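You operate a simulated robot arm through the tools that you are given. There is no shell and no other tool.

Carry out the task below with a simulated two-armed robot. There is one attempt and no reset: what you move stays moved.

Task
Take the purple dust cassette and leave it on the steel shelf number five. Put the carton that says "fuses" from the wooden bench top on the cupboard top and the carton marked "glass discs" on the top of the heater box. Pick up the brass union with one hand, pass it to the other hand and put it on the grey bench top. Put the small union on the top of the diluter away on the steel bench top. Open the lower teal drawer, take the carton labelled "clips" from the beige bench top and leave it in the inside of the lower teal drawer and shut the drawer again. Take the foil roll and leave it on the beige bench top. Switch the cage switch on. Fetch the mist nozzle that says "2" from the brown desk top and set it on top of the white cartridge. Stack the carton that says "fine discs" from the steel shelf number two on top of the carton that says "notes". The order is free. Set down upright: carton, brass union, mist nozzle.
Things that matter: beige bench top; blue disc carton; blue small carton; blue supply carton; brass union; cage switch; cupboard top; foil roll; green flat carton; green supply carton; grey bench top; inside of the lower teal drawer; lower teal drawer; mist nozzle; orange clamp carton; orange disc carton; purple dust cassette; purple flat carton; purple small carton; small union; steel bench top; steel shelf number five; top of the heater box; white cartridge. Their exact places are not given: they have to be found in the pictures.

Only the result counts: the job must be done as asked and must still hold three seconds after the hand-in. Knocking over, shifting, dropping, spilling or breaking anything else fails it.

Robot
Two 7-joint arms with three-finger grippers on one trunk, on a base that moves. Base frame: it is fixed to the floor where the robot stands at the start and does not move with it; the origin is under the middle of the robot, x ahead of it, y to its left, z up; the surface under the hand at the start is at about z = 740. Readings come in mm, degrees, newtons and seconds.
The left shoulder is at the start at [30, 124, 1023], the right one opposite. With the tool pointing down near the work surface each hand reaches from about 100 to 780 mm from the robot's upright axis, wherever it stands, measured 20 degrees to its own side. Places, roughly: beige bench top [3000, -1300, 800]; blue disc carton, blue supply carton, orange clamp [3000, 3250, 500]; blue small carton, green flat carton, purple small [3000, -750, 750]; brass union (7x6x10 cm) [900, 1200, 800]; cage switch [4700, 1000, 800]; cupboard top [5000, 2500, 1000]; foil roll (6x6x5 cm) [5000, -900, 800]; green supply carton, orange disc carton, purple fl [750, 500, 750]; grey bench top [2300, -1600, 800]; inside of the lower teal drawer [2100, 3100, 500]; lower teal drawer [2100, 3000, 600]; mist nozzle [5000, 1750, 750]; purple dust cassette [500, 0, 750]; small union (6x2x3 cm) [1300, -500, 900]; steel bench top [-1400, -2000, 800]; steel shelf number five [3000, 3200, 1600]; top of the heater box (22x24 cm) [800, -80, 1160]; white cartridge (10x5x5 cm) [5100, 1700, 800]. Payload 2.2 kg a hand.
The tool frame of a hand sits at the grasp point between the pads (the TCP): z along the fingers, y along the line on which they close. The tips reach 28 mm beyond it. The gripper opens to 102 mm; its body begins 71 mm behind the TCP.
Orientation is that of the tool frame in the base frame, as a unit quaternion [w, x, y, z]. With the fingers straight down and closing along the base's y, the tool's x points along the base's -x, its y along +y and its z along -z.

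Tools
- The arms move only by the tool send_rows. It takes "left_targets", "right_targets" or both (then of equal length, played together; a hand with none holds still); each is a list of rows, each an object (a shift or turn left out is 0, a gripper value left out holds the last) with "xyz": the shift along the tool's x, y, z in units of 400 mm (1.0 is 400 mm), a list of three; "rot": the turn, a rotation vector about the tool's x, y, z in units of 45 degrees (1.0 is 45 degrees), a list of three. In form: [{"xyz": [x, y, z], "rot": [wx, wy, wz]}, ...]. A call has 1 to 20 rows; each row is the pose to reach, as a shift and turn from the pose commanded when the call began, along the tool's axes at that moment. "left_claw" and "right_claw" are, for a hand that has rows, the finger opening in mm, from 0 to 102, set as the call begins (left out, the last holds). A call with a number of a shift or a turn outside -1 to 1 is refused whole. Rows are played at 5 a second. More than 50 mm and 8.6 degrees between two rows, or a gripper value outside its range, and nothing of the call is played. A pose out of reach is approached as far as the arm can. The call stops where the force on the tool passes 40 N (or 10 N more than at its start, if that is more) or the arm is blocked; 0.2 s more then pass. Each finger travels about 143.6 mm/s and halts on what it meets, pressing with about 30 N; the grip force reading is that of the motor and also rises with nothing between the fingers. The clock runs only during rows and for 0.2 s after the last one: add rows that repeat a pose to give the fingers time. The reply holds the time, the measured pose of the TCP, the force on the tool along the base axes, the opening and the grip force, in the units named above and with some noise, with the torque about the TCP (base axes, N m) and any sound that the robot's microphone picked up.
- Cameras (640 x 400 px; columns grow to the right, rows downward): "scene" is now at [55.3, 21.8, 1750.7]; the picture's right is [0.26, -0.97, 0.00], its down [-0.61, -0.17, -0.77] and it looks along [0.74, 0.20, -0.64] (base axes); focal length 254 px, centre (320, 200). "left" rides on the left gripper at [72, 38, -86] in its tool frame; the picture's right is [-0.47, 0.89, 0.00], its down [-0.60, -0.32, -0.73] and it looks along [-0.65, -0.34, 0.68] (tool axes); focal length 256 px, centre (320, 200). "right" rides on the right gripper at [69, 44, -86] in its tool frame; the picture's right is [-0.53, 0.85, 0.00], its down [-0.58, -0.36, -0.73] and it looks along [-0.62, -0.39, 0.68] (tool axes); focal length 256 px, centre (320, 200).
- get_image(camera): a new picture of that camera. The clock stands still meanwhile.
- slide_trunk(by): moves the trunk up (or, below 0, down) by that many mm; the arms and the scene camera ride with it, the base frame stays. It gives what a move gives, with no picture.
- base_move(legs): drives the robot by 1 to 6 legs, each [ahead, left, turn to the left] in mm, mm and degrees, along the robot's own axes; the way and the turn of a leg run together, so that a leg with both is an arc; at most 1500 mm and 180 degrees a leg. The arms and the cameras ride along, it lands a little off, and it stops where it bumps. It gives what a move gives.
- aim_head(pan, tilt): turns the head with the scene camera to pan (to the left, within 143 degrees either way) and tilt (down, from -29 to 69), counted from straight ahead of the robot. It gives what a move gives.
- measure_at(camera, pixels): for up to 12 pixels [column, row] of the newest picture of that camera ("zoom" is the newest enlarged one), the place [x, y, z] in the base frame of the surface seen there, good to about 3 mm. The clock stands still meanwhile.
- zoom(camera, box): a new picture of the part [left, top, right, bottom] of that camera's present view, enlarged. The clock stands still meanwhile.
- sign_off(): hands the job in; it is judged then, once.

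Leave the grippers open and the arms clear of the work at the hand-in unless told otherwise.

The tools are called after "Request:" as name(argument=value, ...) on one line, values as JSON. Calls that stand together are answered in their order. send_rows: Moves the arms, as the interface text tells. Its arguments: {"type":"object","properties":{"left_targets":{"type":"array","items":{"type":"object","properties":{"xyz":{"type":"array","items":{"type":"number"}},"rot":{"type":"array","items":{"type":"number"}}}}},"left_claw":{"type":"number"},"right_targets":{"type":"array","items":{"type":"object","properties":{"xyz":{"type":"array","items":{"type":"number"}},"rot":{"type":"array","items":{"type":"number"}}}}},"right_claw":{"type":"number"}},"required":[]} The other tools are called the same way: slide_trunk (by) moves the trunk up or down; base_move (legs) drives the base; aim_head (pan, tilt) turns the head that bears the scene camera; get_image (camera) takes a picture; measure_at (camera, pixels) gives the place of the surface under pixels of a picture; zoom (camera, box) takes an enlarged picture of a part of a camera's view; sign_off () hands the job in.

At the start:

```text
t: 0.0
left_position: [434.9, 369.6, 1462.4]
left_tool_rot: [0.001, 0.001, 1.0, 0.0]
left_contact_force: [0.9, 0.4, -0.1]
left_torque: [0.01, -0.02, 0.04]
left_gripper_width: 102.4
left_gripper_force: 0.1
right_position: [490.6, -48.8, 1383.7]
right_tool_rot: [0.001, 0.001, 1.0, 0.0]
right_contact_force: [0.7, -0.2, 0.4]
right_torque: [-0.01, -0.01, 0.04]
right_gripper_width: 101.9
right_gripper_force: 0.1
trunk travel left (down, up): [-265.0, 275.0]
robot x, y, heading: [-2.1, 0.3, -0.4]
head pan, tilt (commanded): [15.2, 39.5]
```

scene: 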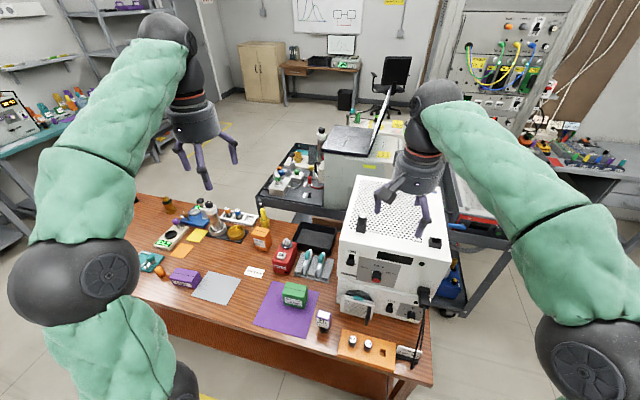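
right: 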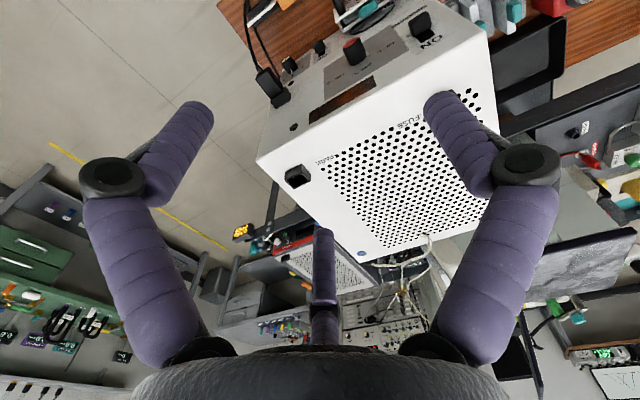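
left: 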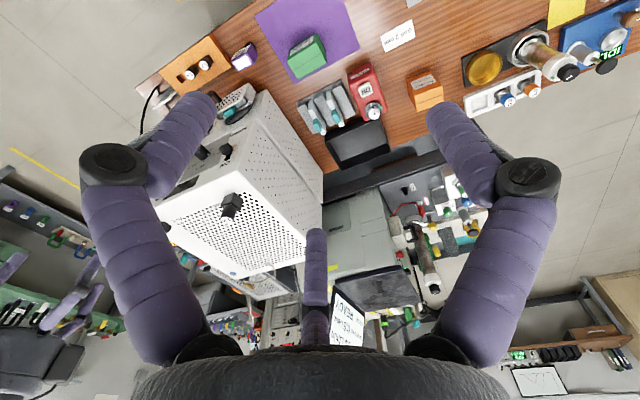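

I see the wooden bench in front with cartons (purple at ~(185,278), green at (295,294), orange at (262,238)), and a white heater box at right. I take enlarged views of the bench first.

Request:
zoom(camera="scene", box=[130, 180, 290, 320])

Request:
zoom(camera="scene", box=[240, 230, 440, 380])

```text
2.86 times, centred on (210, 250) of scene
```

zoom: 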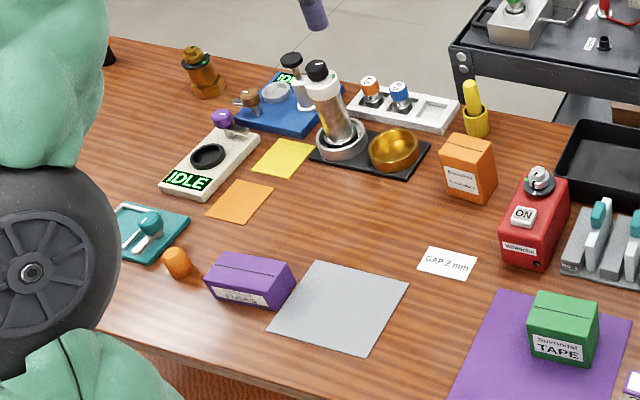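

```text
2.67 times, centred on (340, 305) of scene
```

zoom: 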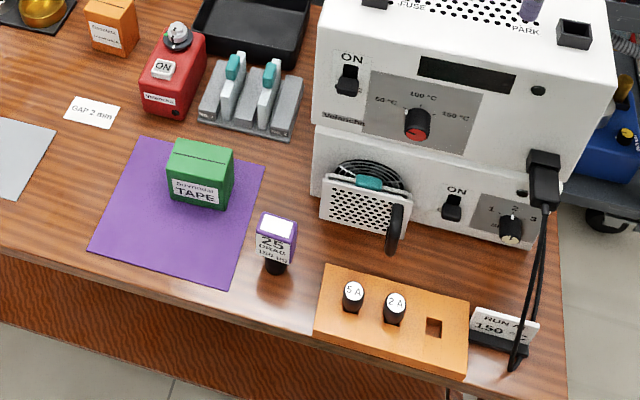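

The purple carton's label and the orange carton's label need reading; I zoom tighter.

Request:
zoom(camera="scene", box=[165, 262, 213, 292])

Request:
zoom(camera="scene", box=[240, 220, 288, 250])

Request:
zoom(camera="scene", box=[305, 295, 353, 335])

```text
13.33 times, centred on (189, 277) of scene
```

zoom: 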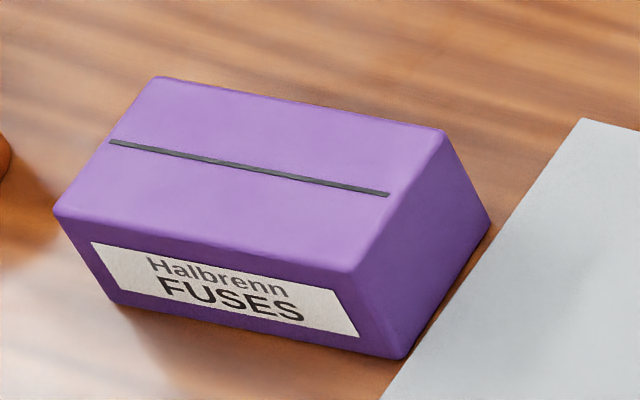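

```text
13.33 times, centred on (264, 235) of scene
```

zoom: 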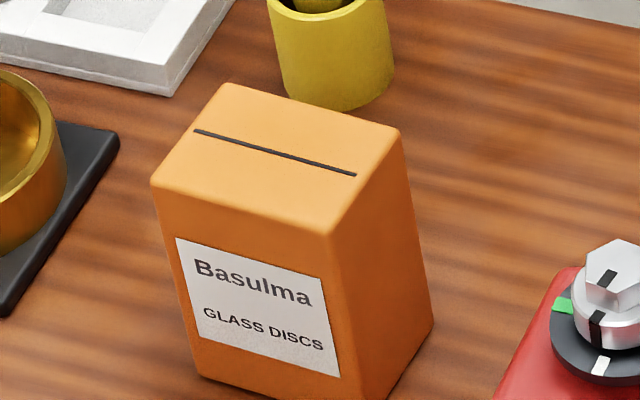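

```text
10.00 times, centred on (329, 315) of scene
```

zoom: 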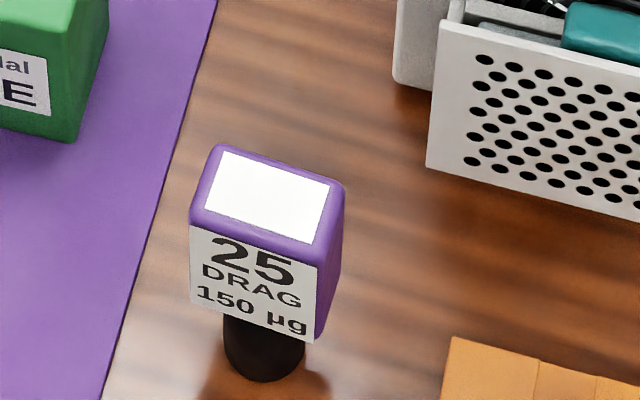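

Purple = "FUSES", orange = "GLASS DISCS", the purple "25 DRAG" piece is the dust cassette. I measure points on these with fresh zooms, beginning with the cassette zoom (last picture), and look at the brass union.

Request:
measure_at(camera="zoom", pixels=[[215, 150], [340, 185], [195, 220], [315, 260], [265, 195], [265, 375], [310, 335], [330, 320], [195, 305]])

Request:
zoom(camera="scene", box=[150, 185, 230, 235])

```text
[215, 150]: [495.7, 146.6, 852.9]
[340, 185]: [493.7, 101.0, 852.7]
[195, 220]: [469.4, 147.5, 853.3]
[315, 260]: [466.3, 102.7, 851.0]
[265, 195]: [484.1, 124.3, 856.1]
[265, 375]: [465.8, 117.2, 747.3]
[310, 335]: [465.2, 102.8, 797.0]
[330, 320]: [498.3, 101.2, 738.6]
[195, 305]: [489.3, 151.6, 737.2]
```

```text
8.00 times, centred on (190, 210) of scene
```

zoom: 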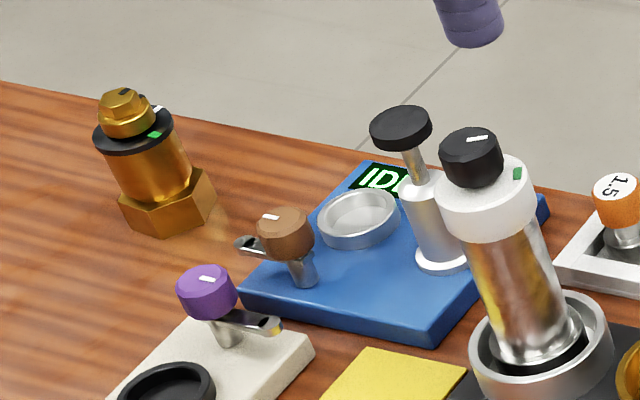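

Next I measure the brass union (zoom pixels around (155,160)) and see its hex base.

Request:
measure_at(camera="zoom", pixels=[[127, 93], [127, 125], [160, 170], [185, 170], [150, 200], [125, 205], [165, 228], [212, 190], [150, 225], [100, 130], [172, 125]])

Request:
aim_head(pan=60, tilt=30)

Request:
get_image(camera="scene")

```text
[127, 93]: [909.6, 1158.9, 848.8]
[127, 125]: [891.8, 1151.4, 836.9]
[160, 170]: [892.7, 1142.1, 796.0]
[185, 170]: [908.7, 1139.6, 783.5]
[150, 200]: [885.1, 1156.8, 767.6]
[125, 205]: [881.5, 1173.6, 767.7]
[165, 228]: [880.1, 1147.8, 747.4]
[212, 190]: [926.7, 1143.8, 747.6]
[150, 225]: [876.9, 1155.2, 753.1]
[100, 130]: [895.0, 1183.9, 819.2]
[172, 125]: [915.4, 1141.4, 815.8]
```

```text
t: 1.1
left_position: [434.0, 369.2, 1460.4]
left_tool_rot: [0.001, 0.0, 1.0, 0.0]
left_contact_force: [0.5, 0.4, -0.8]
left_torque: [0.01, -0.01, 0.02]
left_gripper_width: 102.1
left_gripper_force: 0.1
right_position: [491.2, -48.4, 1383.8]
right_tool_rot: [-0.001, 0.0, 1.0, 0.0]
right_contact_force: [-0.7, -0.8, -0.4]
right_torque: [-0.01, 0.02, 0.0]
right_gripper_width: 101.8
right_gripper_force: 0.0
trunk travel left (down, up): [-265.0, 275.0]
robot x, y, heading: [-1.4, 1.7, 0.0]
head pan, tilt (commanded): [60.0, 30.0]
```

```text
taken
```

scene: 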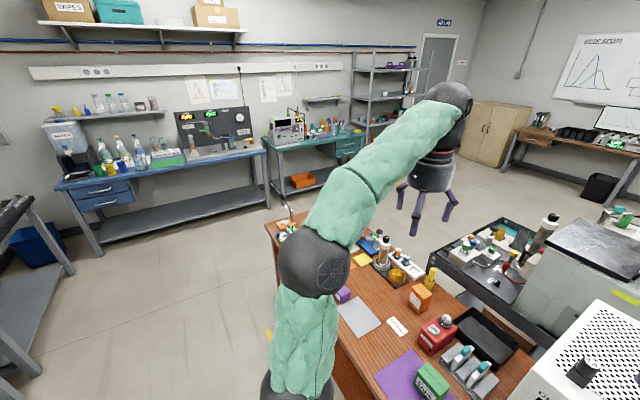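

I see the teal bench with drawers at (350,145), the steel shelving at (390,90), the cupboard at (500,130). I pan through the rest of the room.

Request:
aim_head(pan=0, tilt=15)

Request:
get_image(camera="scene")

Request:
aim_head(pan=-50, tilt=20)

Request:
get_image(camera="scene")

Request:
aim_head(pan=-120, tilt=25)

Request:
get_image(camera="scene")

Request:
aim_head(pan=130, tilt=25)

Request:
get_image(camera="scene")

```text
t: 2.4
left_position: [434.2, 368.4, 1461.3]
left_tool_rot: [0.0, 0.0, 1.0, 0.001]
left_contact_force: [-0.3, 0.9, 0.8]
left_torque: [0.0, -0.01, 0.03]
left_gripper_width: 102.0
left_gripper_force: 0.0
right_position: [492.2, -48.4, 1384.1]
right_tool_rot: [0.0, -0.001, 1.0, 0.0]
right_contact_force: [0.1, 0.7, -0.2]
right_torque: [0.01, -0.03, -0.03]
right_gripper_width: 101.8
right_gripper_force: 0.1
trunk travel left (down, up): [-265.0, 275.0]
robot x, y, heading: [-1.4, 0.5, -0.0]
head pan, tilt (commanded): [0.0, 15.0]
```

```text
taken
```

scene: 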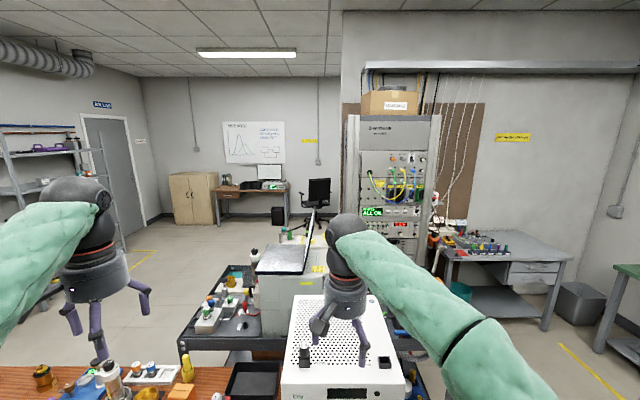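

```text
t: 3.6
left_position: [434.7, 369.1, 1461.1]
left_tool_rot: [0.0, 0.0, 1.0, 0.0]
left_contact_force: [-0.8, -0.1, -0.2]
left_torque: [-0.02, 0.0, -0.03]
left_gripper_width: 101.9
left_gripper_force: 0.0
right_position: [492.1, -47.9, 1383.3]
right_tool_rot: [0.0, 0.0, 1.0, 0.001]
right_contact_force: [-0.2, 0.6, 0.4]
right_torque: [0.02, 0.04, 0.01]
right_gripper_width: 102.1
right_gripper_force: 0.0
trunk travel left (down, up): [-265.0, 275.0]
robot x, y, heading: [-0.9, 0.5, 0.3]
head pan, tilt (commanded): [-50.0, 20.0]
```

```text
taken
```

scene: 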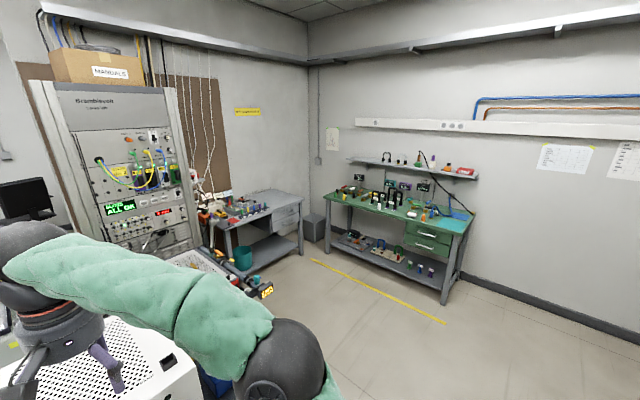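

```text
t: 5.0
left_position: [434.3, 369.6, 1461.5]
left_tool_rot: [0.0, 0.0, 1.0, 0.0]
left_contact_force: [-0.8, 0.2, -0.3]
left_torque: [0.01, 0.02, -0.01]
left_gripper_width: 101.9
left_gripper_force: 0.1
right_position: [490.9, -49.4, 1383.8]
right_tool_rot: [0.0, 0.0, 1.0, -0.001]
right_contact_force: [1.0, -0.4, 1.2]
right_torque: [0.02, 0.03, -0.02]
right_gripper_width: 102.0
right_gripper_force: 0.0
trunk travel left (down, up): [-265.0, 275.0]
robot x, y, heading: [-1.5, 0.6, -0.1]
head pan, tilt (commanded): [-120.0, 25.0]
```

```text
taken
```

scene: 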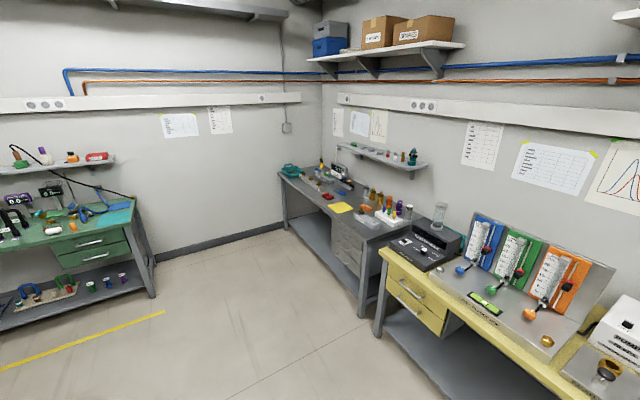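

```text
t: 8.5
left_position: [434.5, 369.6, 1461.5]
left_tool_rot: [0.001, 0.0, 1.0, 0.001]
left_contact_force: [-0.4, 0.5, 0.1]
left_torque: [0.0, 0.03, -0.01]
left_gripper_width: 102.0
left_gripper_force: 0.2
right_position: [491.3, -48.4, 1383.4]
right_tool_rot: [0.0, 0.001, 1.0, 0.0]
right_contact_force: [-0.2, 0.1, 0.6]
right_torque: [0.04, 0.01, -0.03]
right_gripper_width: 102.3
right_gripper_force: 0.0
trunk travel left (down, up): [-265.0, 275.0]
robot x, y, heading: [3.2, -2.0, 0.1]
head pan, tilt (commanded): [130.0, 25.0]
```

```text
taken
```

scene: 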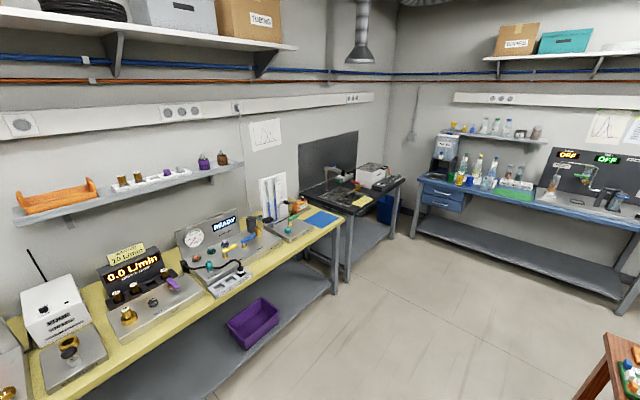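

I aim back to -50 to measure the benches over there and read what they are.

Request:
aim_head(pan=-50, tilt=25)

Request:
zoom(camera="scene", box=[190, 120, 350, 260])

Request:
measure_at(camera="zoom", pixels=[[100, 250], [200, 200], [350, 150], [420, 140], [250, 230], [450, 200]])

Request:
zoom(camera="scene", box=[310, 120, 490, 260])

Request:
measure_at(camera="zoom", pixels=[[60, 200], [200, 200], [350, 210], [480, 230], [560, 240], [150, 100]])

```text
t: 11.2
left_position: [435.2, 368.8, 1461.1]
left_tool_rot: [0.0, 0.0, 1.0, 0.0]
left_contact_force: [-0.2, 0.0, 0.0]
left_torque: [0.01, -0.01, -0.01]
left_gripper_width: 102.1
left_gripper_force: 0.0
right_position: [491.6, -49.2, 1385.4]
right_tool_rot: [0.0, 0.0, 1.0, 0.0]
right_contact_force: [-0.7, 0.3, -0.4]
right_torque: [-0.01, -0.03, 0.01]
right_gripper_width: 101.8
right_gripper_force: 0.1
trunk travel left (down, up): [-265.0, 275.0]
robot x, y, heading: [-0.3, -2.7, -0.1]
head pan, tilt (commanded): [-50.0, 25.0]
```

```text
2.86 times, centred on (270, 190) of scene
```

zoom: 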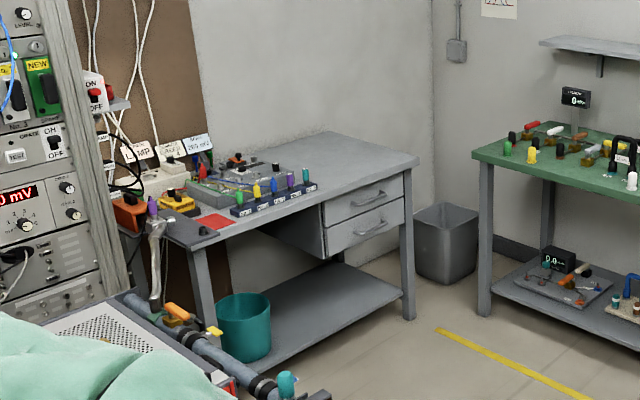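

```text
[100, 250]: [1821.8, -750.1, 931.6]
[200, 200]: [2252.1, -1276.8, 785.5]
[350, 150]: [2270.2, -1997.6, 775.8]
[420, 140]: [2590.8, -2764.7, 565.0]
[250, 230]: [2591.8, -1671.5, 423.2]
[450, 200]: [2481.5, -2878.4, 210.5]
```

```text
2.86 times, centred on (400, 190) of scene
```

zoom: 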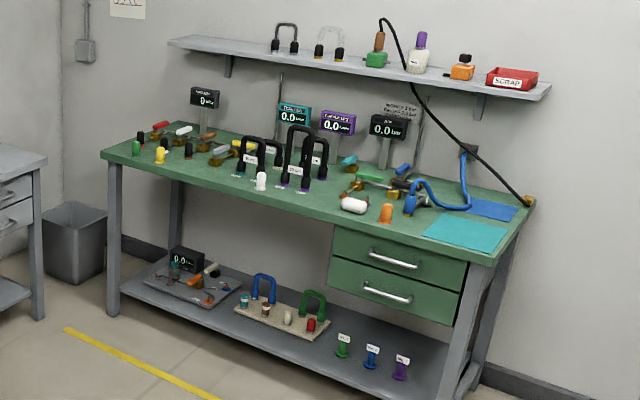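

```text
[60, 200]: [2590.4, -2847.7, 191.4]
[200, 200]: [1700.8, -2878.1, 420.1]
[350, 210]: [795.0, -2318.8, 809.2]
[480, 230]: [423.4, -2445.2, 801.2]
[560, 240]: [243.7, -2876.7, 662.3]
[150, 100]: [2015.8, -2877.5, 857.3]
```

The grey bench is at about (2260,-1600..-2000,776); the far wall there is at x≈2590, so another room lies beyond it. I go back to the wooden bench view and measure the bench, cartons and heater box.

Request:
aim_head(pan=10, tilt=50)

Request:
get_image(camera="scene")

```text
t: 12.5
left_position: [434.4, 369.0, 1461.1]
left_tool_rot: [0.0, 0.0, 1.0, 0.0]
left_contact_force: [0.4, 0.7, -0.3]
left_torque: [-0.01, 0.02, 0.0]
left_gripper_width: 102.0
left_gripper_force: 0.0
right_position: [491.7, -49.0, 1383.6]
right_tool_rot: [0.0, 0.001, 1.0, 0.0]
right_contact_force: [0.2, 0.6, 0.4]
right_torque: [0.04, 0.05, -0.03]
right_gripper_width: 102.0
right_gripper_force: 0.1
trunk travel left (down, up): [-265.0, 275.0]
robot x, y, heading: [1.5, -2.0, 0.1]
head pan, tilt (commanded): [10.0, 50.0]
```

```text
taken
```

scene: 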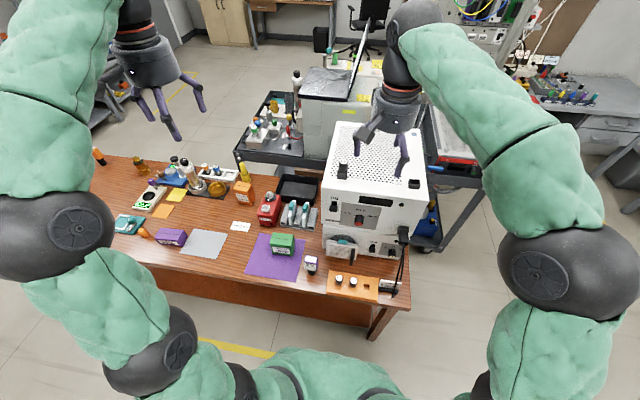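

I zoom the heater box top and the orange carton, then measure.

Request:
zoom(camera="scene", box=[310, 110, 440, 310])

Request:
measure_at(camera="scene", pixels=[[348, 210], [380, 200], [410, 240], [330, 180], [420, 195], [370, 150], [345, 130], [342, 170], [414, 182], [405, 303], [160, 258], [100, 152]])

Request:
zoom(camera="scene", box=[220, 160, 330, 260])

```text
2.00 times, centred on (375, 210) of scene
```

zoom: 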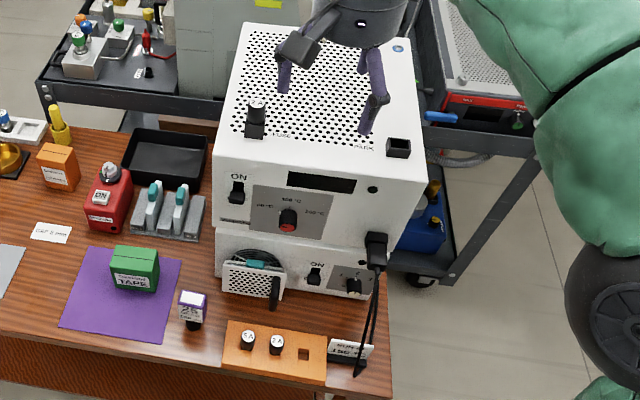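

```text
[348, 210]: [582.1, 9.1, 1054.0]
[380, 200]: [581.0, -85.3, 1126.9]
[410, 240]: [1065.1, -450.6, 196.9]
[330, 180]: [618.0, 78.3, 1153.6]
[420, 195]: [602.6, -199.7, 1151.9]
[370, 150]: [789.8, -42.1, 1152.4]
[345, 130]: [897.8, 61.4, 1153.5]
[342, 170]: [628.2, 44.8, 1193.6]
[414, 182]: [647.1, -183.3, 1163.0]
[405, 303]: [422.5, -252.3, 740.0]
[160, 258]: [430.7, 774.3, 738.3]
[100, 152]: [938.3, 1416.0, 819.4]
```

```text
4.00 times, centred on (275, 210) of scene
```

zoom: 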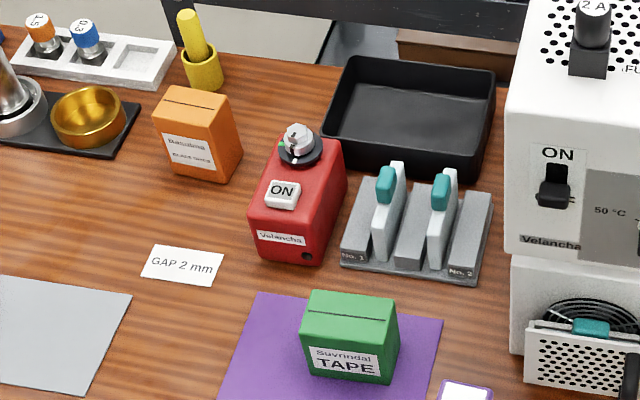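

I measure the orange carton's top corners and sides in this zoom.

Request:
measure_at(camera="zoom", pixels=[[172, 90], [230, 97], [157, 118], [218, 126], [190, 108], [168, 170], [225, 180], [240, 150], [205, 65], [255, 190], [300, 140], [130, 130]])

```text
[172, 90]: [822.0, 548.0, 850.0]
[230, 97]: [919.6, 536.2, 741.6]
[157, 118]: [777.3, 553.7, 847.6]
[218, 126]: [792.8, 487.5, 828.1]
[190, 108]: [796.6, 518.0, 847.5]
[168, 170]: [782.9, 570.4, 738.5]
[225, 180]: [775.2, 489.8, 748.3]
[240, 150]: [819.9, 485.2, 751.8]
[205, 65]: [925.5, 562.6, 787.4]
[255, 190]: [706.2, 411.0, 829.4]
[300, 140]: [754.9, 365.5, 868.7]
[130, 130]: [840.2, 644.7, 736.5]
```

I tilt the head fully down to see the robot's own base against the bench edge.

Request:
aim_head(pan=0, tilt=69)

Request:
get_image(camera="scene")

Request:
aim_head(pan=90, tilt=69)

Request:
get_image(camera="scene")

```text
t: 13.3
left_position: [434.7, 368.8, 1461.2]
left_tool_rot: [0.0, -0.001, 1.0, -0.001]
left_contact_force: [-0.3, 0.0, 0.8]
left_torque: [0.02, -0.01, 0.01]
left_gripper_width: 101.9
left_gripper_force: 0.1
right_position: [493.3, -48.2, 1383.2]
right_tool_rot: [0.0, -0.001, 1.0, 0.0]
right_contact_force: [0.0, -0.7, 0.3]
right_torque: [-0.03, 0.0, -0.06]
right_gripper_width: 102.0
right_gripper_force: 0.0
trunk travel left (down, up): [-265.0, 275.0]
robot x, y, heading: [-2.4, 0.0, -0.1]
head pan, tilt (commanded): [0.0, 68.8]
```

```text
taken
```

scene: 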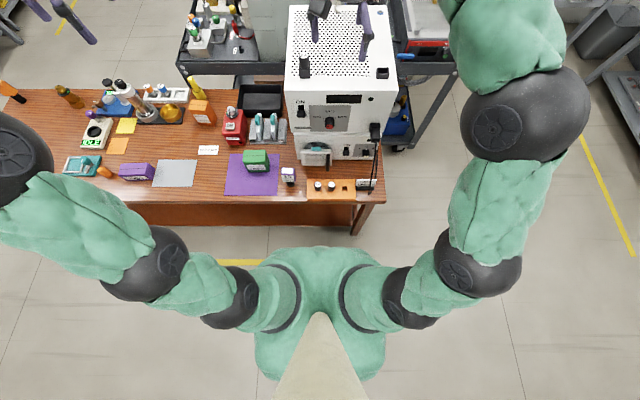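

```text
t: 15.0
left_position: [434.2, 369.5, 1461.6]
left_tool_rot: [0.001, 0.001, 1.0, 0.0]
left_contact_force: [-0.5, 0.7, 0.3]
left_torque: [-0.03, 0.01, -0.01]
left_gripper_width: 102.1
left_gripper_force: 0.1
right_position: [492.1, -48.5, 1385.4]
right_tool_rot: [0.0, 0.0, 1.0, -0.001]
right_contact_force: [-0.5, 0.7, 0.3]
right_torque: [0.0, 0.0, 0.05]
right_gripper_width: 101.8
right_gripper_force: 0.0
trunk travel left (down, up): [-265.0, 275.0]
robot x, y, heading: [-1.3, 0.5, -0.0]
head pan, tilt (commanded): [90.0, 68.8]
```

```text
taken
```

scene: 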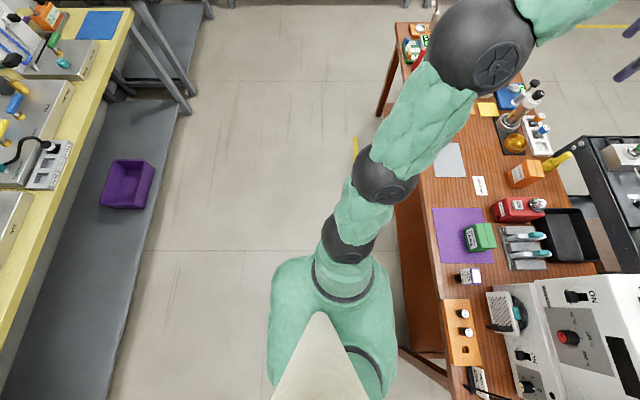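

I measure the aisle: the yellow bench edge behind me and bench legs.

Request:
measure_at(camera="scene", pixels=[[128, 30], [60, 160], [0, 295], [180, 100], [150, 250], [230, 200], [385, 110], [395, 60], [160, 80], [400, 30], [410, 250], [270, 330]])

Request:
aim_head(pan=-90, tilt=60)

Request:
get_image(camera="scene")

```text
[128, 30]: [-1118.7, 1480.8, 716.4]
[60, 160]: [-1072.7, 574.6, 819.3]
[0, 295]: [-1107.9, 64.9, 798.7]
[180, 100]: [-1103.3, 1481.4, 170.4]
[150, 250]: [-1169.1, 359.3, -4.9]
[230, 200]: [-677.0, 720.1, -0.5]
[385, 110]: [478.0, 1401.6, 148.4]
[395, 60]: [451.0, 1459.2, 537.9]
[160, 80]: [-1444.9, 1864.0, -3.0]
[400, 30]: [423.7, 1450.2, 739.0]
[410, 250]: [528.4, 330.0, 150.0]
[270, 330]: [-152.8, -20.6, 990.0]
```

```text
t: 17.7
left_position: [434.4, 368.8, 1461.0]
left_tool_rot: [0.0, 0.0, 1.0, 0.0]
left_contact_force: [0.5, -0.5, 0.1]
left_torque: [0.02, -0.02, 0.01]
left_gripper_width: 101.8
left_gripper_force: 0.0
right_position: [491.9, -48.4, 1384.3]
right_tool_rot: [0.0, 0.0, 1.0, 0.0]
right_contact_force: [0.1, 0.3, -0.1]
right_torque: [-0.04, 0.01, 0.01]
right_gripper_width: 102.1
right_gripper_force: 0.1
trunk travel left (down, up): [-265.0, 275.0]
robot x, y, heading: [0.3, -1.1, 0.1]
head pan, tilt (commanded): [-90.0, 60.0]
```

```text
taken
```

scene: 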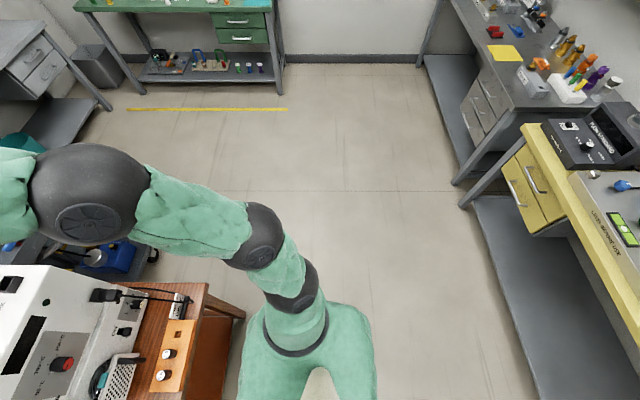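

I want to see my own base's footprint. I tilt the left hand 45° about its y so its camera looks back at the base.

Request:
send_rows(left_targets=[{"rot": [0, 0.17, 0]}, {"rot": [0, 0.34, 0]}, {"rot": [0, 0.51, 0]}, {"rot": [0, 0.68, 0]}, {"rot": [0, 0.85, 0]}, {"rot": [0, 1.0, 0]}])

Request:
get_image(camera="left")

```text
t: 19.1
left_position: [361.0, 356.2, 1252.2]
left_tool_rot: [-0.372, 0.0, 0.928, 0.001]
left_contact_force: [-0.3, -0.1, -1.3]
left_torque: [-0.02, 0.05, 0.0]
left_gripper_width: 102.0
left_gripper_force: 0.1
left hand out of reach, approached as far as the arm can: row 1, 2, 3, 4, 5, 6
right_position: [492.9, -48.4, 1383.5]
right_tool_rot: [-0.001, 0.001, 1.0, 0.0]
right_contact_force: [0.4, 1.2, -0.5]
right_torque: [-0.04, 0.05, -0.02]
right_gripper_width: 102.3
right_gripper_force: 0.0
trunk travel left (down, up): [-265.0, 275.0]
robot x, y, heading: [0.1, 0.2, 0.1]
head pan, tilt (commanded): [-90.0, 60.0]
```

```text
taken
```

left: 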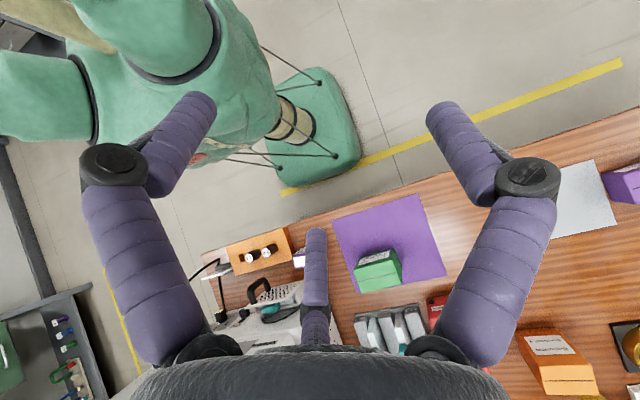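

The base is visible: a green rounded slab near (315,120). I measure its edges.

Request:
measure_at(camera="left", pixels=[[300, 70], [325, 75], [345, 95], [355, 130], [357, 155], [335, 175], [300, 180], [270, 165], [320, 185], [280, 190], [380, 160], [300, 130]])

Request:
zoom(camera="left", box=[220, 40, 400, 220])

```text
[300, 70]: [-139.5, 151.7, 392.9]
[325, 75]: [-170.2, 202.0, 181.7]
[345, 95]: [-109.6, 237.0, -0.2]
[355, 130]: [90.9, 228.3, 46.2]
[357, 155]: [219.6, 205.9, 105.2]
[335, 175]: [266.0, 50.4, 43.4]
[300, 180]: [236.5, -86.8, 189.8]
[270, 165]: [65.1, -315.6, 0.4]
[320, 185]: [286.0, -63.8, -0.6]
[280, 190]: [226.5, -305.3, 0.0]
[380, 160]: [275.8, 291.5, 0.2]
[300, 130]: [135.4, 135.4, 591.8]
```

```text
2.22 times, centred on (310, 130) of left
```

zoom: 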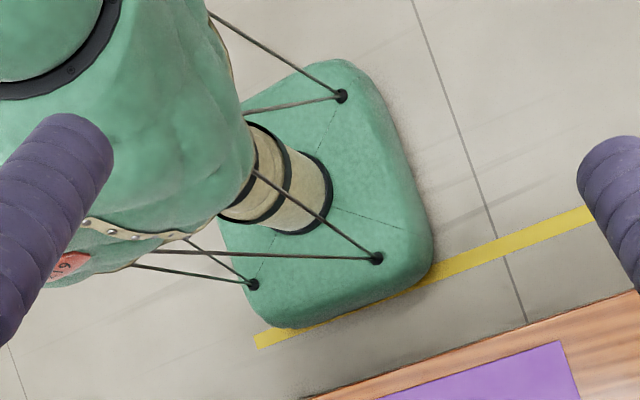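

The base spans roughly ±270 mm ahead/back and ±230 mm sideways. I turn the left hand back to fingers-down and close it in the air to see how the three fingers close.

Request:
send_rows(left_targets=[{"rot": [0, -0.17, 0]}, {"rot": [0, -0.34, 0]}, {"rot": [0, -0.51, 0]}, {"rot": [0, -0.68, 0]}, {"rot": [0, -0.85, 0]}, {"rot": [0, -1.0, 0]}, {"rot": [0, -1.0, 0]}], left_claw=40)

Request:
get_image(camera="left")

```text
t: 20.7
left_position: [356.0, 357.8, 1250.3]
left_tool_rot: [0.0, 0.0, 1.0, 0.001]
left_contact_force: [0.4, -0.2, -0.1]
left_torque: [-0.03, 0.02, 0.0]
left_gripper_width: 39.9
left_gripper_force: 0.1
right_position: [493.1, -47.5, 1384.2]
right_tool_rot: [-0.001, 0.0, 1.0, 0.001]
right_contact_force: [-0.1, -0.2, 0.3]
right_torque: [-0.01, 0.04, -0.01]
right_gripper_width: 101.8
right_gripper_force: 0.1
trunk travel left (down, up): [-265.0, 275.0]
robot x, y, heading: [0.5, -2.4, -0.1]
head pan, tilt (commanded): [-90.0, 60.0]
```

```text
taken
```

left: 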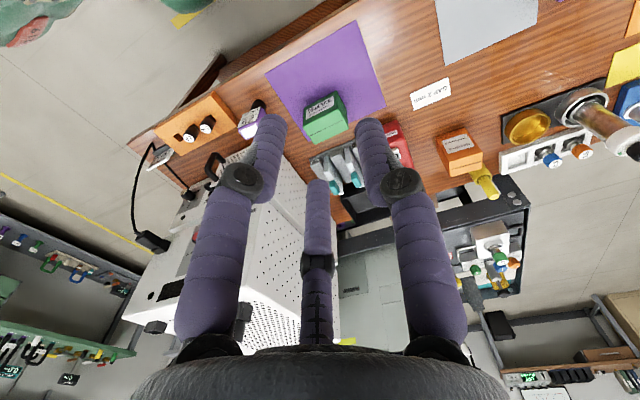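

The fingers close radially at 120° (one at tool +y, two at −y). The base front is ~150 mm from the bench edge, so I drive 300 mm left and 140 mm ahead to face the orange carton.

Request:
base_move(legs=[[0, 300, 0], [140, 0, 0]])

Request:
aim_head(pan=10, tilt=60)

Request:
get_image(camera="scene")

Request:
get_image(camera="left")

```text
t: 23.6
left_position: [499.0, 658.4, 1250.4]
left_tool_rot: [-0.001, 0.001, 1.0, 0.0]
left_contact_force: [-0.6, 0.3, 0.3]
left_torque: [-0.04, 0.06, 0.04]
left_gripper_width: 40.3
left_gripper_force: 0.1
right_position: [634.2, 250.7, 1383.4]
right_tool_rot: [-0.001, 0.001, 1.0, 0.001]
right_contact_force: [1.0, -0.9, -0.4]
right_torque: [-0.02, 0.04, 0.0]
right_gripper_width: 102.2
right_gripper_force: 0.1
trunk travel left (down, up): [-265.0, 275.0]
robot x, y, heading: [142.7, 305.9, -0.1]
head pan, tilt (commanded): [-90.0, 60.0]
```

```text
t: 25.4
left_position: [497.1, 659.1, 1250.6]
left_tool_rot: [0.0, 0.001, 1.0, 0.0]
left_contact_force: [-0.2, -0.1, 1.2]
left_torque: [-0.01, 0.0, 0.01]
left_gripper_width: 40.1
left_gripper_force: 0.0
right_position: [633.5, 251.3, 1384.2]
right_tool_rot: [0.0, 0.001, 1.0, 0.0]
right_contact_force: [-0.5, -0.7, 0.5]
right_torque: [0.01, 0.0, 0.0]
right_gripper_width: 102.1
right_gripper_force: 0.0
trunk travel left (down, up): [-265.0, 275.0]
robot x, y, heading: [142.0, 298.6, -0.3]
head pan, tilt (commanded): [10.0, 60.0]
```

```text
taken
```

scene: 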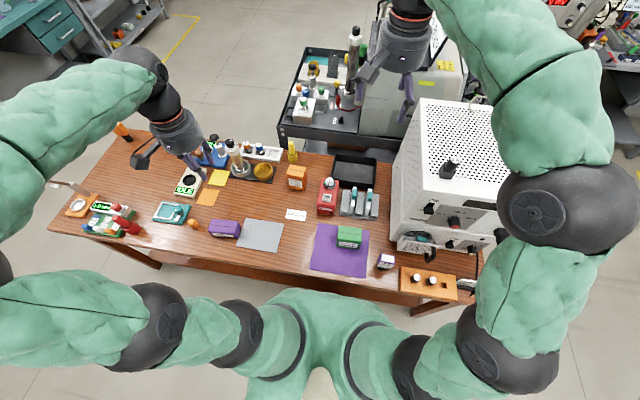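

```text
taken
```

left: 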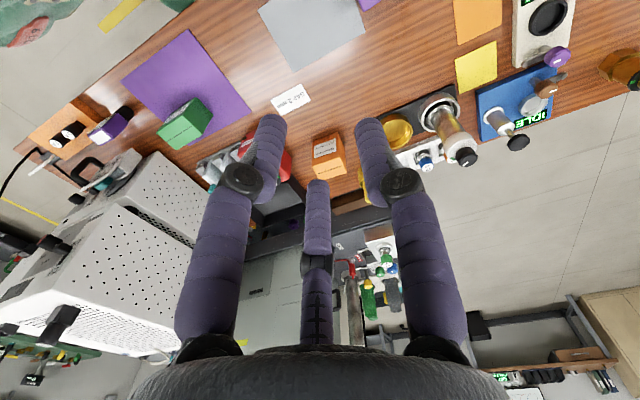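

I zoom on the orange carton from both cameras and measure its corners.

Request:
zoom(camera="left", box=[280, 110, 380, 210])

Request:
zoom(camera="scene", box=[270, 140, 340, 220])

```text
4.00 times, centred on (330, 160) of left
```

zoom: 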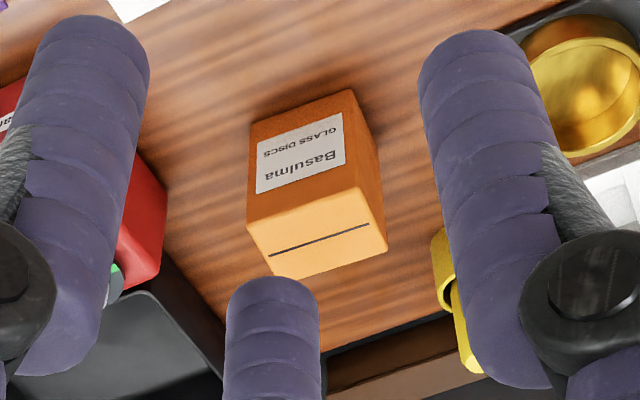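

```text
5.00 times, centred on (305, 180) of scene
```

zoom: 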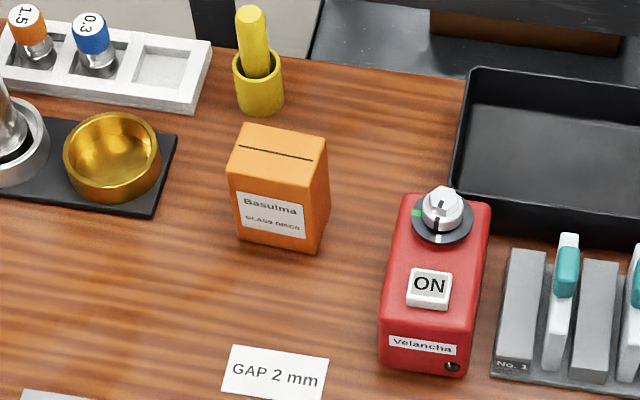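

Request:
measure_at(camera="zoom", pixels=[[247, 131], [321, 141], [236, 165], [308, 177], [278, 153], [240, 236], [303, 247], [322, 190], [260, 105], [160, 160], [400, 200], [170, 150]])

```text
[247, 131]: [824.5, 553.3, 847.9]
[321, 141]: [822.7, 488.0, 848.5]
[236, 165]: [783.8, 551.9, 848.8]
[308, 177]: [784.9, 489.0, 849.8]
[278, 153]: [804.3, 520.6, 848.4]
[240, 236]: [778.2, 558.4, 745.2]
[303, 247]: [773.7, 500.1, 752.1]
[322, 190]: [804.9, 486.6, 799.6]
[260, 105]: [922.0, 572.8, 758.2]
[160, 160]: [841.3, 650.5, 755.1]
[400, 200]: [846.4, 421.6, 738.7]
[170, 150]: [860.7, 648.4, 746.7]
```

The carton is 50 (x) × 71 (y) × 110 mm tall, centred at (803, 520). I turn the left hand 90° so it closes along base x, moving toward it, gripper open.

Request:
send_rows(left_targets=[{"xyz": [-0.06, -0.03, 0.04], "rot": [0, 0, 0.17]}, {"xyz": [-0.12, -0.06, 0.08], "rot": [0, 0, 0.34]}, {"xyz": [-0.18, -0.09, 0.12], "rot": [0, 0, 0.51]}, {"xyz": [-0.25, -0.12, 0.16], "rot": [0, 0, 0.68]}, {"xyz": [-0.31, -0.15, 0.2], "rot": [0, 0, 0.85]}, {"xyz": [-0.375, -0.175, 0.25], "rot": [0, 0, 1.0]}], left_claw=102)

Request:
send_rows(left_targets=[{"rot": [0, 0, 0.17]}, {"rot": [0, 0, 0.34]}, {"rot": [0, 0, 0.51]}, {"rot": [0, 0, 0.68]}, {"rot": [0, 0, 0.85]}, {"rot": [0, 0, 1.0]}, {"rot": [0, 0, 1.0]}])

```text
t: 26.8
left_position: [650.0, 587.6, 1144.8]
left_tool_rot: [0.0, 0.384, 0.923, -0.001]
left_contact_force: [0.6, 0.1, -0.1]
left_torque: [-0.01, 0.01, -0.03]
left_gripper_width: 102.0
left_gripper_force: 0.1
right_position: [635.1, 252.8, 1382.0]
right_tool_rot: [-0.001, 0.001, 1.0, 0.0]
right_contact_force: [-0.3, -0.3, 0.0]
right_torque: [-0.01, 0.06, -0.04]
right_gripper_width: 101.9
right_gripper_force: 0.0
trunk travel left (down, up): [-265.0, 275.0]
robot x, y, heading: [140.4, 297.1, -0.0]
head pan, tilt (commanded): [10.0, 60.0]
```

```text
t: 28.4
left_position: [647.3, 588.2, 1150.1]
left_tool_rot: [0.0, 0.708, 0.706, 0.0]
left_contact_force: [-1.0, -0.1, -0.4]
left_torque: [0.0, 0.02, 0.01]
left_gripper_width: 101.9
left_gripper_force: 0.0
right_position: [634.0, 251.5, 1383.9]
right_tool_rot: [-0.001, 0.001, 1.0, 0.0]
right_contact_force: [0.6, 0.7, 0.4]
right_torque: [0.05, -0.01, 0.03]
right_gripper_width: 102.3
right_gripper_force: 0.0
trunk travel left (down, up): [-265.0, 275.0]
robot x, y, heading: [141.9, 299.3, -0.2]
head pan, tilt (commanded): [10.0, 60.0]
```

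Hand is at (648,588,1150) turned 90°. I move above the carton at (795,520,1000).

Request:
send_rows(left_targets=[{"xyz": [-0.03, 0.06, 0.06]}, {"xyz": [-0.06, 0.12, 0.12]}, {"xyz": [-0.09, 0.18, 0.18]}, {"xyz": [-0.12, 0.25, 0.25]}, {"xyz": [-0.15, 0.31, 0.31]}, {"xyz": [-0.17, 0.3675, 0.375]}, {"xyz": [-0.17, 0.3675, 0.375]}])

Request:
get_image(camera="left")

Request:
zoom(camera="scene", box=[250, 100, 370, 220])

```text
t: 30.0
left_position: [794.6, 521.4, 1001.7]
left_tool_rot: [0.001, 0.708, 0.707, 0.0]
left_contact_force: [-0.6, 0.1, -0.7]
left_torque: [0.01, -0.04, 0.01]
left_gripper_width: 101.9
left_gripper_force: 0.0
right_position: [631.6, 252.1, 1383.8]
right_tool_rot: [0.0, 0.001, 1.0, 0.0]
right_contact_force: [0.1, -0.1, 0.5]
right_torque: [-0.02, -0.06, -0.01]
right_gripper_width: 102.1
right_gripper_force: 0.0
trunk travel left (down, up): [-265.0, 275.0]
robot x, y, heading: [141.6, 298.8, -0.0]
head pan, tilt (commanded): [10.0, 60.0]
```

```text
taken
```

left: 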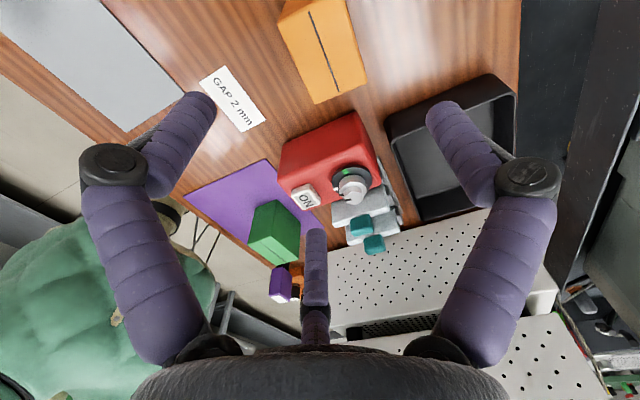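

```text
3.33 times, centred on (310, 160) of scene
```

zoom: 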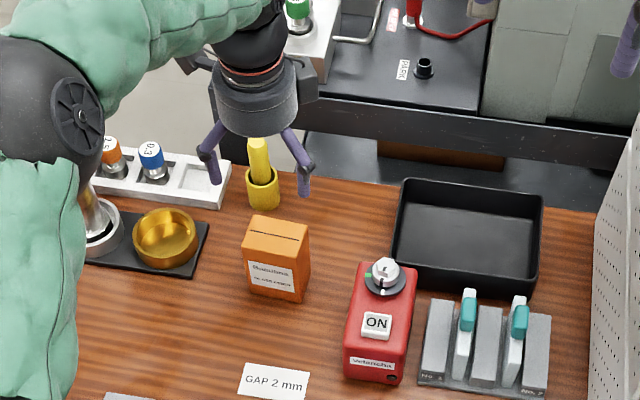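

Aligned. I descend straight down to TCP z≈805 (tips at 777) with fingers fully open.

Request:
send_rows(left_targets=[{"xyz": [0, 0, 0.1]}, {"xyz": [0, 0, 0.2]}, {"xyz": [0, 0, 0.3]}, {"xyz": [0, 0, 0.38]}, {"xyz": [0, 0, 0.44]}, {"xyz": [0, 0, 0.49]}, {"xyz": [0, 0, 0.49]}])

Request:
get_image(camera="left")

```text
t: 31.6
left_position: [793.0, 518.1, 805.9]
left_tool_rot: [0.0, 0.707, 0.707, 0.0]
left_contact_force: [-0.4, -0.2, 0.7]
left_torque: [0.0, 0.01, -0.01]
left_gripper_width: 102.0
left_gripper_force: 0.1
right_position: [633.6, 251.7, 1383.8]
right_tool_rot: [-0.001, 0.001, 1.0, 0.0]
right_contact_force: [0.1, -0.7, 0.3]
right_torque: [0.0, -0.03, 0.0]
right_gripper_width: 102.1
right_gripper_force: 0.0
trunk travel left (down, up): [-265.0, 275.0]
robot x, y, heading: [147.0, 300.9, -0.2]
head pan, tilt (commanded): [10.0, 60.0]
```

```text
taken
```

left: 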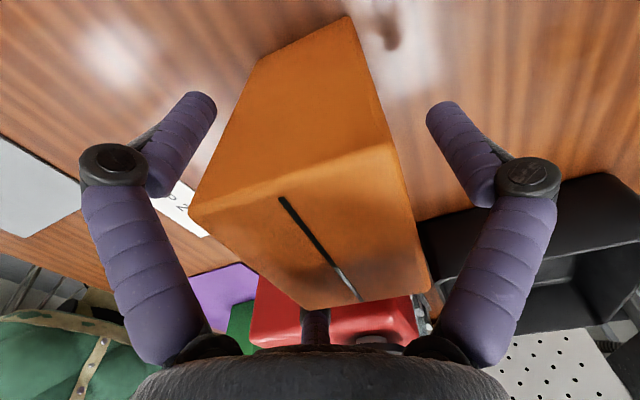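

The carton sits between the fingers. I close the left gripper in place.

Request:
send_rows(left_targets=[{"xyz": [0, 0, 0]}, {"xyz": [0, 0, 0]}, {"xyz": [0, 0, 0]}, {"xyz": [0, 0, 0]}, {"xyz": [0, 0, 0]}], left_claw=20)

Request:
get_image(camera="left")

```text
t: 32.8
left_position: [793.7, 519.7, 806.3]
left_tool_rot: [0.0, 0.708, 0.706, 0.001]
left_contact_force: [3.4, -0.1, 6.5]
left_torque: [0.02, -0.16, 0.05]
left_gripper_width: 70.4
left_gripper_force: 30.1
right_position: [633.5, 251.3, 1384.4]
right_tool_rot: [0.0, 0.0, 1.0, 0.0]
right_contact_force: [0.1, 0.4, -0.5]
right_torque: [-0.02, -0.02, -0.01]
right_gripper_width: 102.0
right_gripper_force: 0.1
trunk travel left (down, up): [-265.0, 275.0]
robot x, y, heading: [145.0, 300.8, -0.2]
head pan, tilt (commanded): [10.0, 60.0]
```

```text
taken
```

left: 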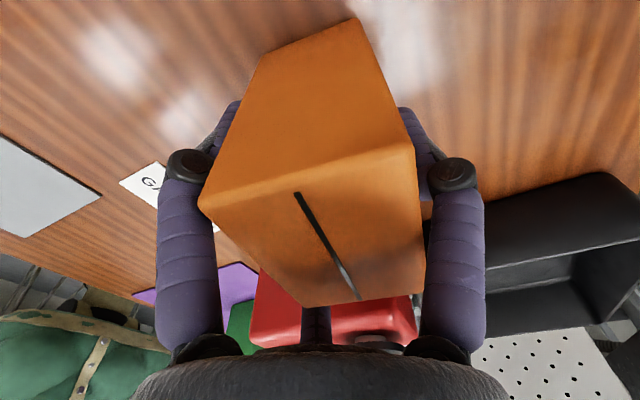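

Gripped at 70 mm opening with 30 N. I lift it gently, then higher.

Request:
send_rows(left_targets=[{"xyz": [0, 0, -0.02]}, {"xyz": [0, 0, -0.06]}, {"xyz": [0, 0, -0.12]}, {"xyz": [0, 0, -0.2]}, {"xyz": [0, 0, -0.3]}, {"xyz": [0, 0, -0.4]}, {"xyz": [0, 0, -0.5]}, {"xyz": [0, 0, -0.6]}, {"xyz": [0, 0, -0.6]}])

Request:
get_image(camera="left")

```text
t: 34.8
left_position: [796.2, 520.3, 1046.0]
left_tool_rot: [-0.001, 0.709, 0.705, -0.001]
left_contact_force: [0.1, 1.2, -1.1]
left_torque: [-0.01, -0.01, -0.02]
left_gripper_width: 69.7
left_gripper_force: 29.8
right_position: [633.8, 251.5, 1383.6]
right_tool_rot: [-0.001, 0.002, 1.0, -0.001]
right_contact_force: [1.1, 0.7, -0.9]
right_torque: [0.02, 0.01, -0.03]
right_gripper_width: 101.8
right_gripper_force: 0.0
trunk travel left (down, up): [-265.0, 275.0]
robot x, y, heading: [144.2, 300.7, 0.1]
head pan, tilt (commanded): [10.0, 60.0]
```

```text
taken
```

left: 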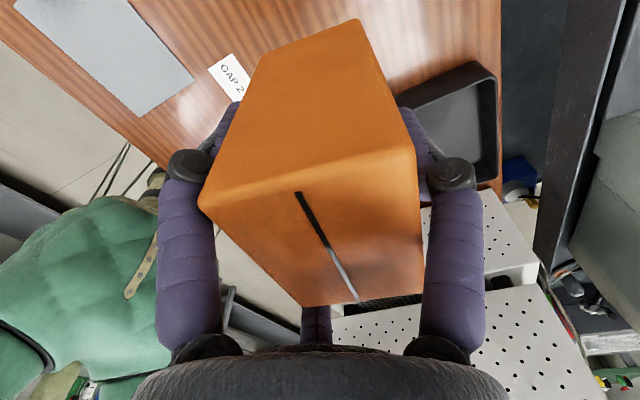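

Firmly held. I pull it in and up to about (650,450,1300), then drive right so the heater top lies in front.

Request:
send_rows(left_targets=[{"xyz": [-0.02, -0.04, -0.08]}, {"xyz": [-0.04, -0.09, -0.16]}, {"xyz": [-0.065, -0.135, -0.24]}, {"xyz": [-0.09, -0.18, -0.32]}, {"xyz": [-0.11, -0.23, -0.4]}, {"xyz": [-0.13, -0.275, -0.48]}, {"xyz": [-0.155, -0.32, -0.56]}, {"xyz": [-0.175, -0.365, -0.635]}, {"xyz": [-0.175, -0.365, -0.635]}])

Request:
base_move(legs=[[-60, 0, 0], [0, -480, 0]])

Request:
aim_head(pan=10, tilt=45)

Request:
get_image(camera="scene")

```text
t: 36.8
left_position: [646.8, 449.1, 1297.2]
left_tool_rot: [0.0, 0.707, 0.707, -0.001]
left_contact_force: [0.1, -0.4, -0.8]
left_torque: [-0.06, 0.02, -0.02]
left_gripper_width: 69.5
left_gripper_force: 29.9
right_position: [634.1, 251.3, 1384.1]
right_tool_rot: [-0.001, 0.0, 1.0, -0.001]
right_contact_force: [0.9, -0.2, -0.7]
right_torque: [0.01, -0.01, 0.0]
right_gripper_width: 102.0
right_gripper_force: 0.0
trunk travel left (down, up): [-265.0, 275.0]
robot x, y, heading: [142.3, 301.2, -0.2]
head pan, tilt (commanded): [10.0, 60.0]
```

```text
t: 40.2
left_position: [583.2, -36.2, 1296.2]
left_tool_rot: [0.001, 0.712, 0.702, 0.0]
left_contact_force: [0.2, -0.8, -0.8]
left_torque: [0.04, 0.04, 0.03]
left_gripper_width: 69.0
left_gripper_force: 29.7
right_position: [567.4, -233.2, 1383.2]
right_tool_rot: [0.0, 0.008, 1.0, 0.0]
right_contact_force: [-0.1, 0.8, -0.5]
right_torque: [0.05, 0.04, -0.01]
right_gripper_width: 102.1
right_gripper_force: 0.1
trunk travel left (down, up): [-265.0, 275.0]
robot x, y, heading: [76.4, -175.8, -0.7]
head pan, tilt (commanded): [10.0, 60.0]
```

```text
t: 41.0
left_position: [583.7, -34.3, 1296.1]
left_tool_rot: [-0.001, 0.712, 0.702, 0.0]
left_contact_force: [-0.4, 0.1, -1.3]
left_torque: [-0.02, -0.01, 0.02]
left_gripper_width: 68.5
left_gripper_force: 29.5
right_position: [566.3, -232.9, 1382.9]
right_tool_rot: [0.0, 0.008, 1.0, 0.0]
right_contact_force: [-0.6, 0.4, 0.0]
right_torque: [0.01, 0.05, -0.01]
right_gripper_width: 102.0
right_gripper_force: 0.1
trunk travel left (down, up): [-265.0, 275.0]
robot x, y, heading: [77.2, -175.5, -1.0]
head pan, tilt (commanded): [10.0, 45.0]
```

```text
taken
```

scene: 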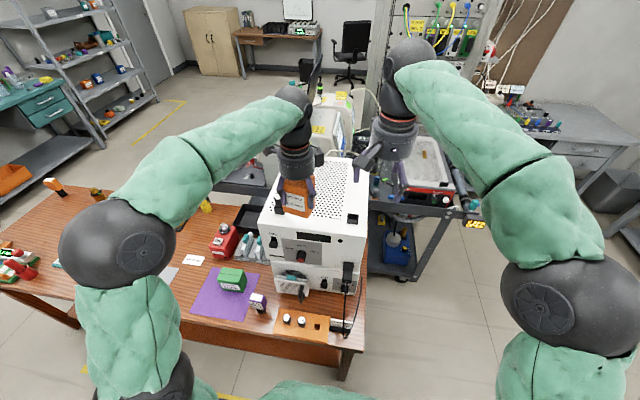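

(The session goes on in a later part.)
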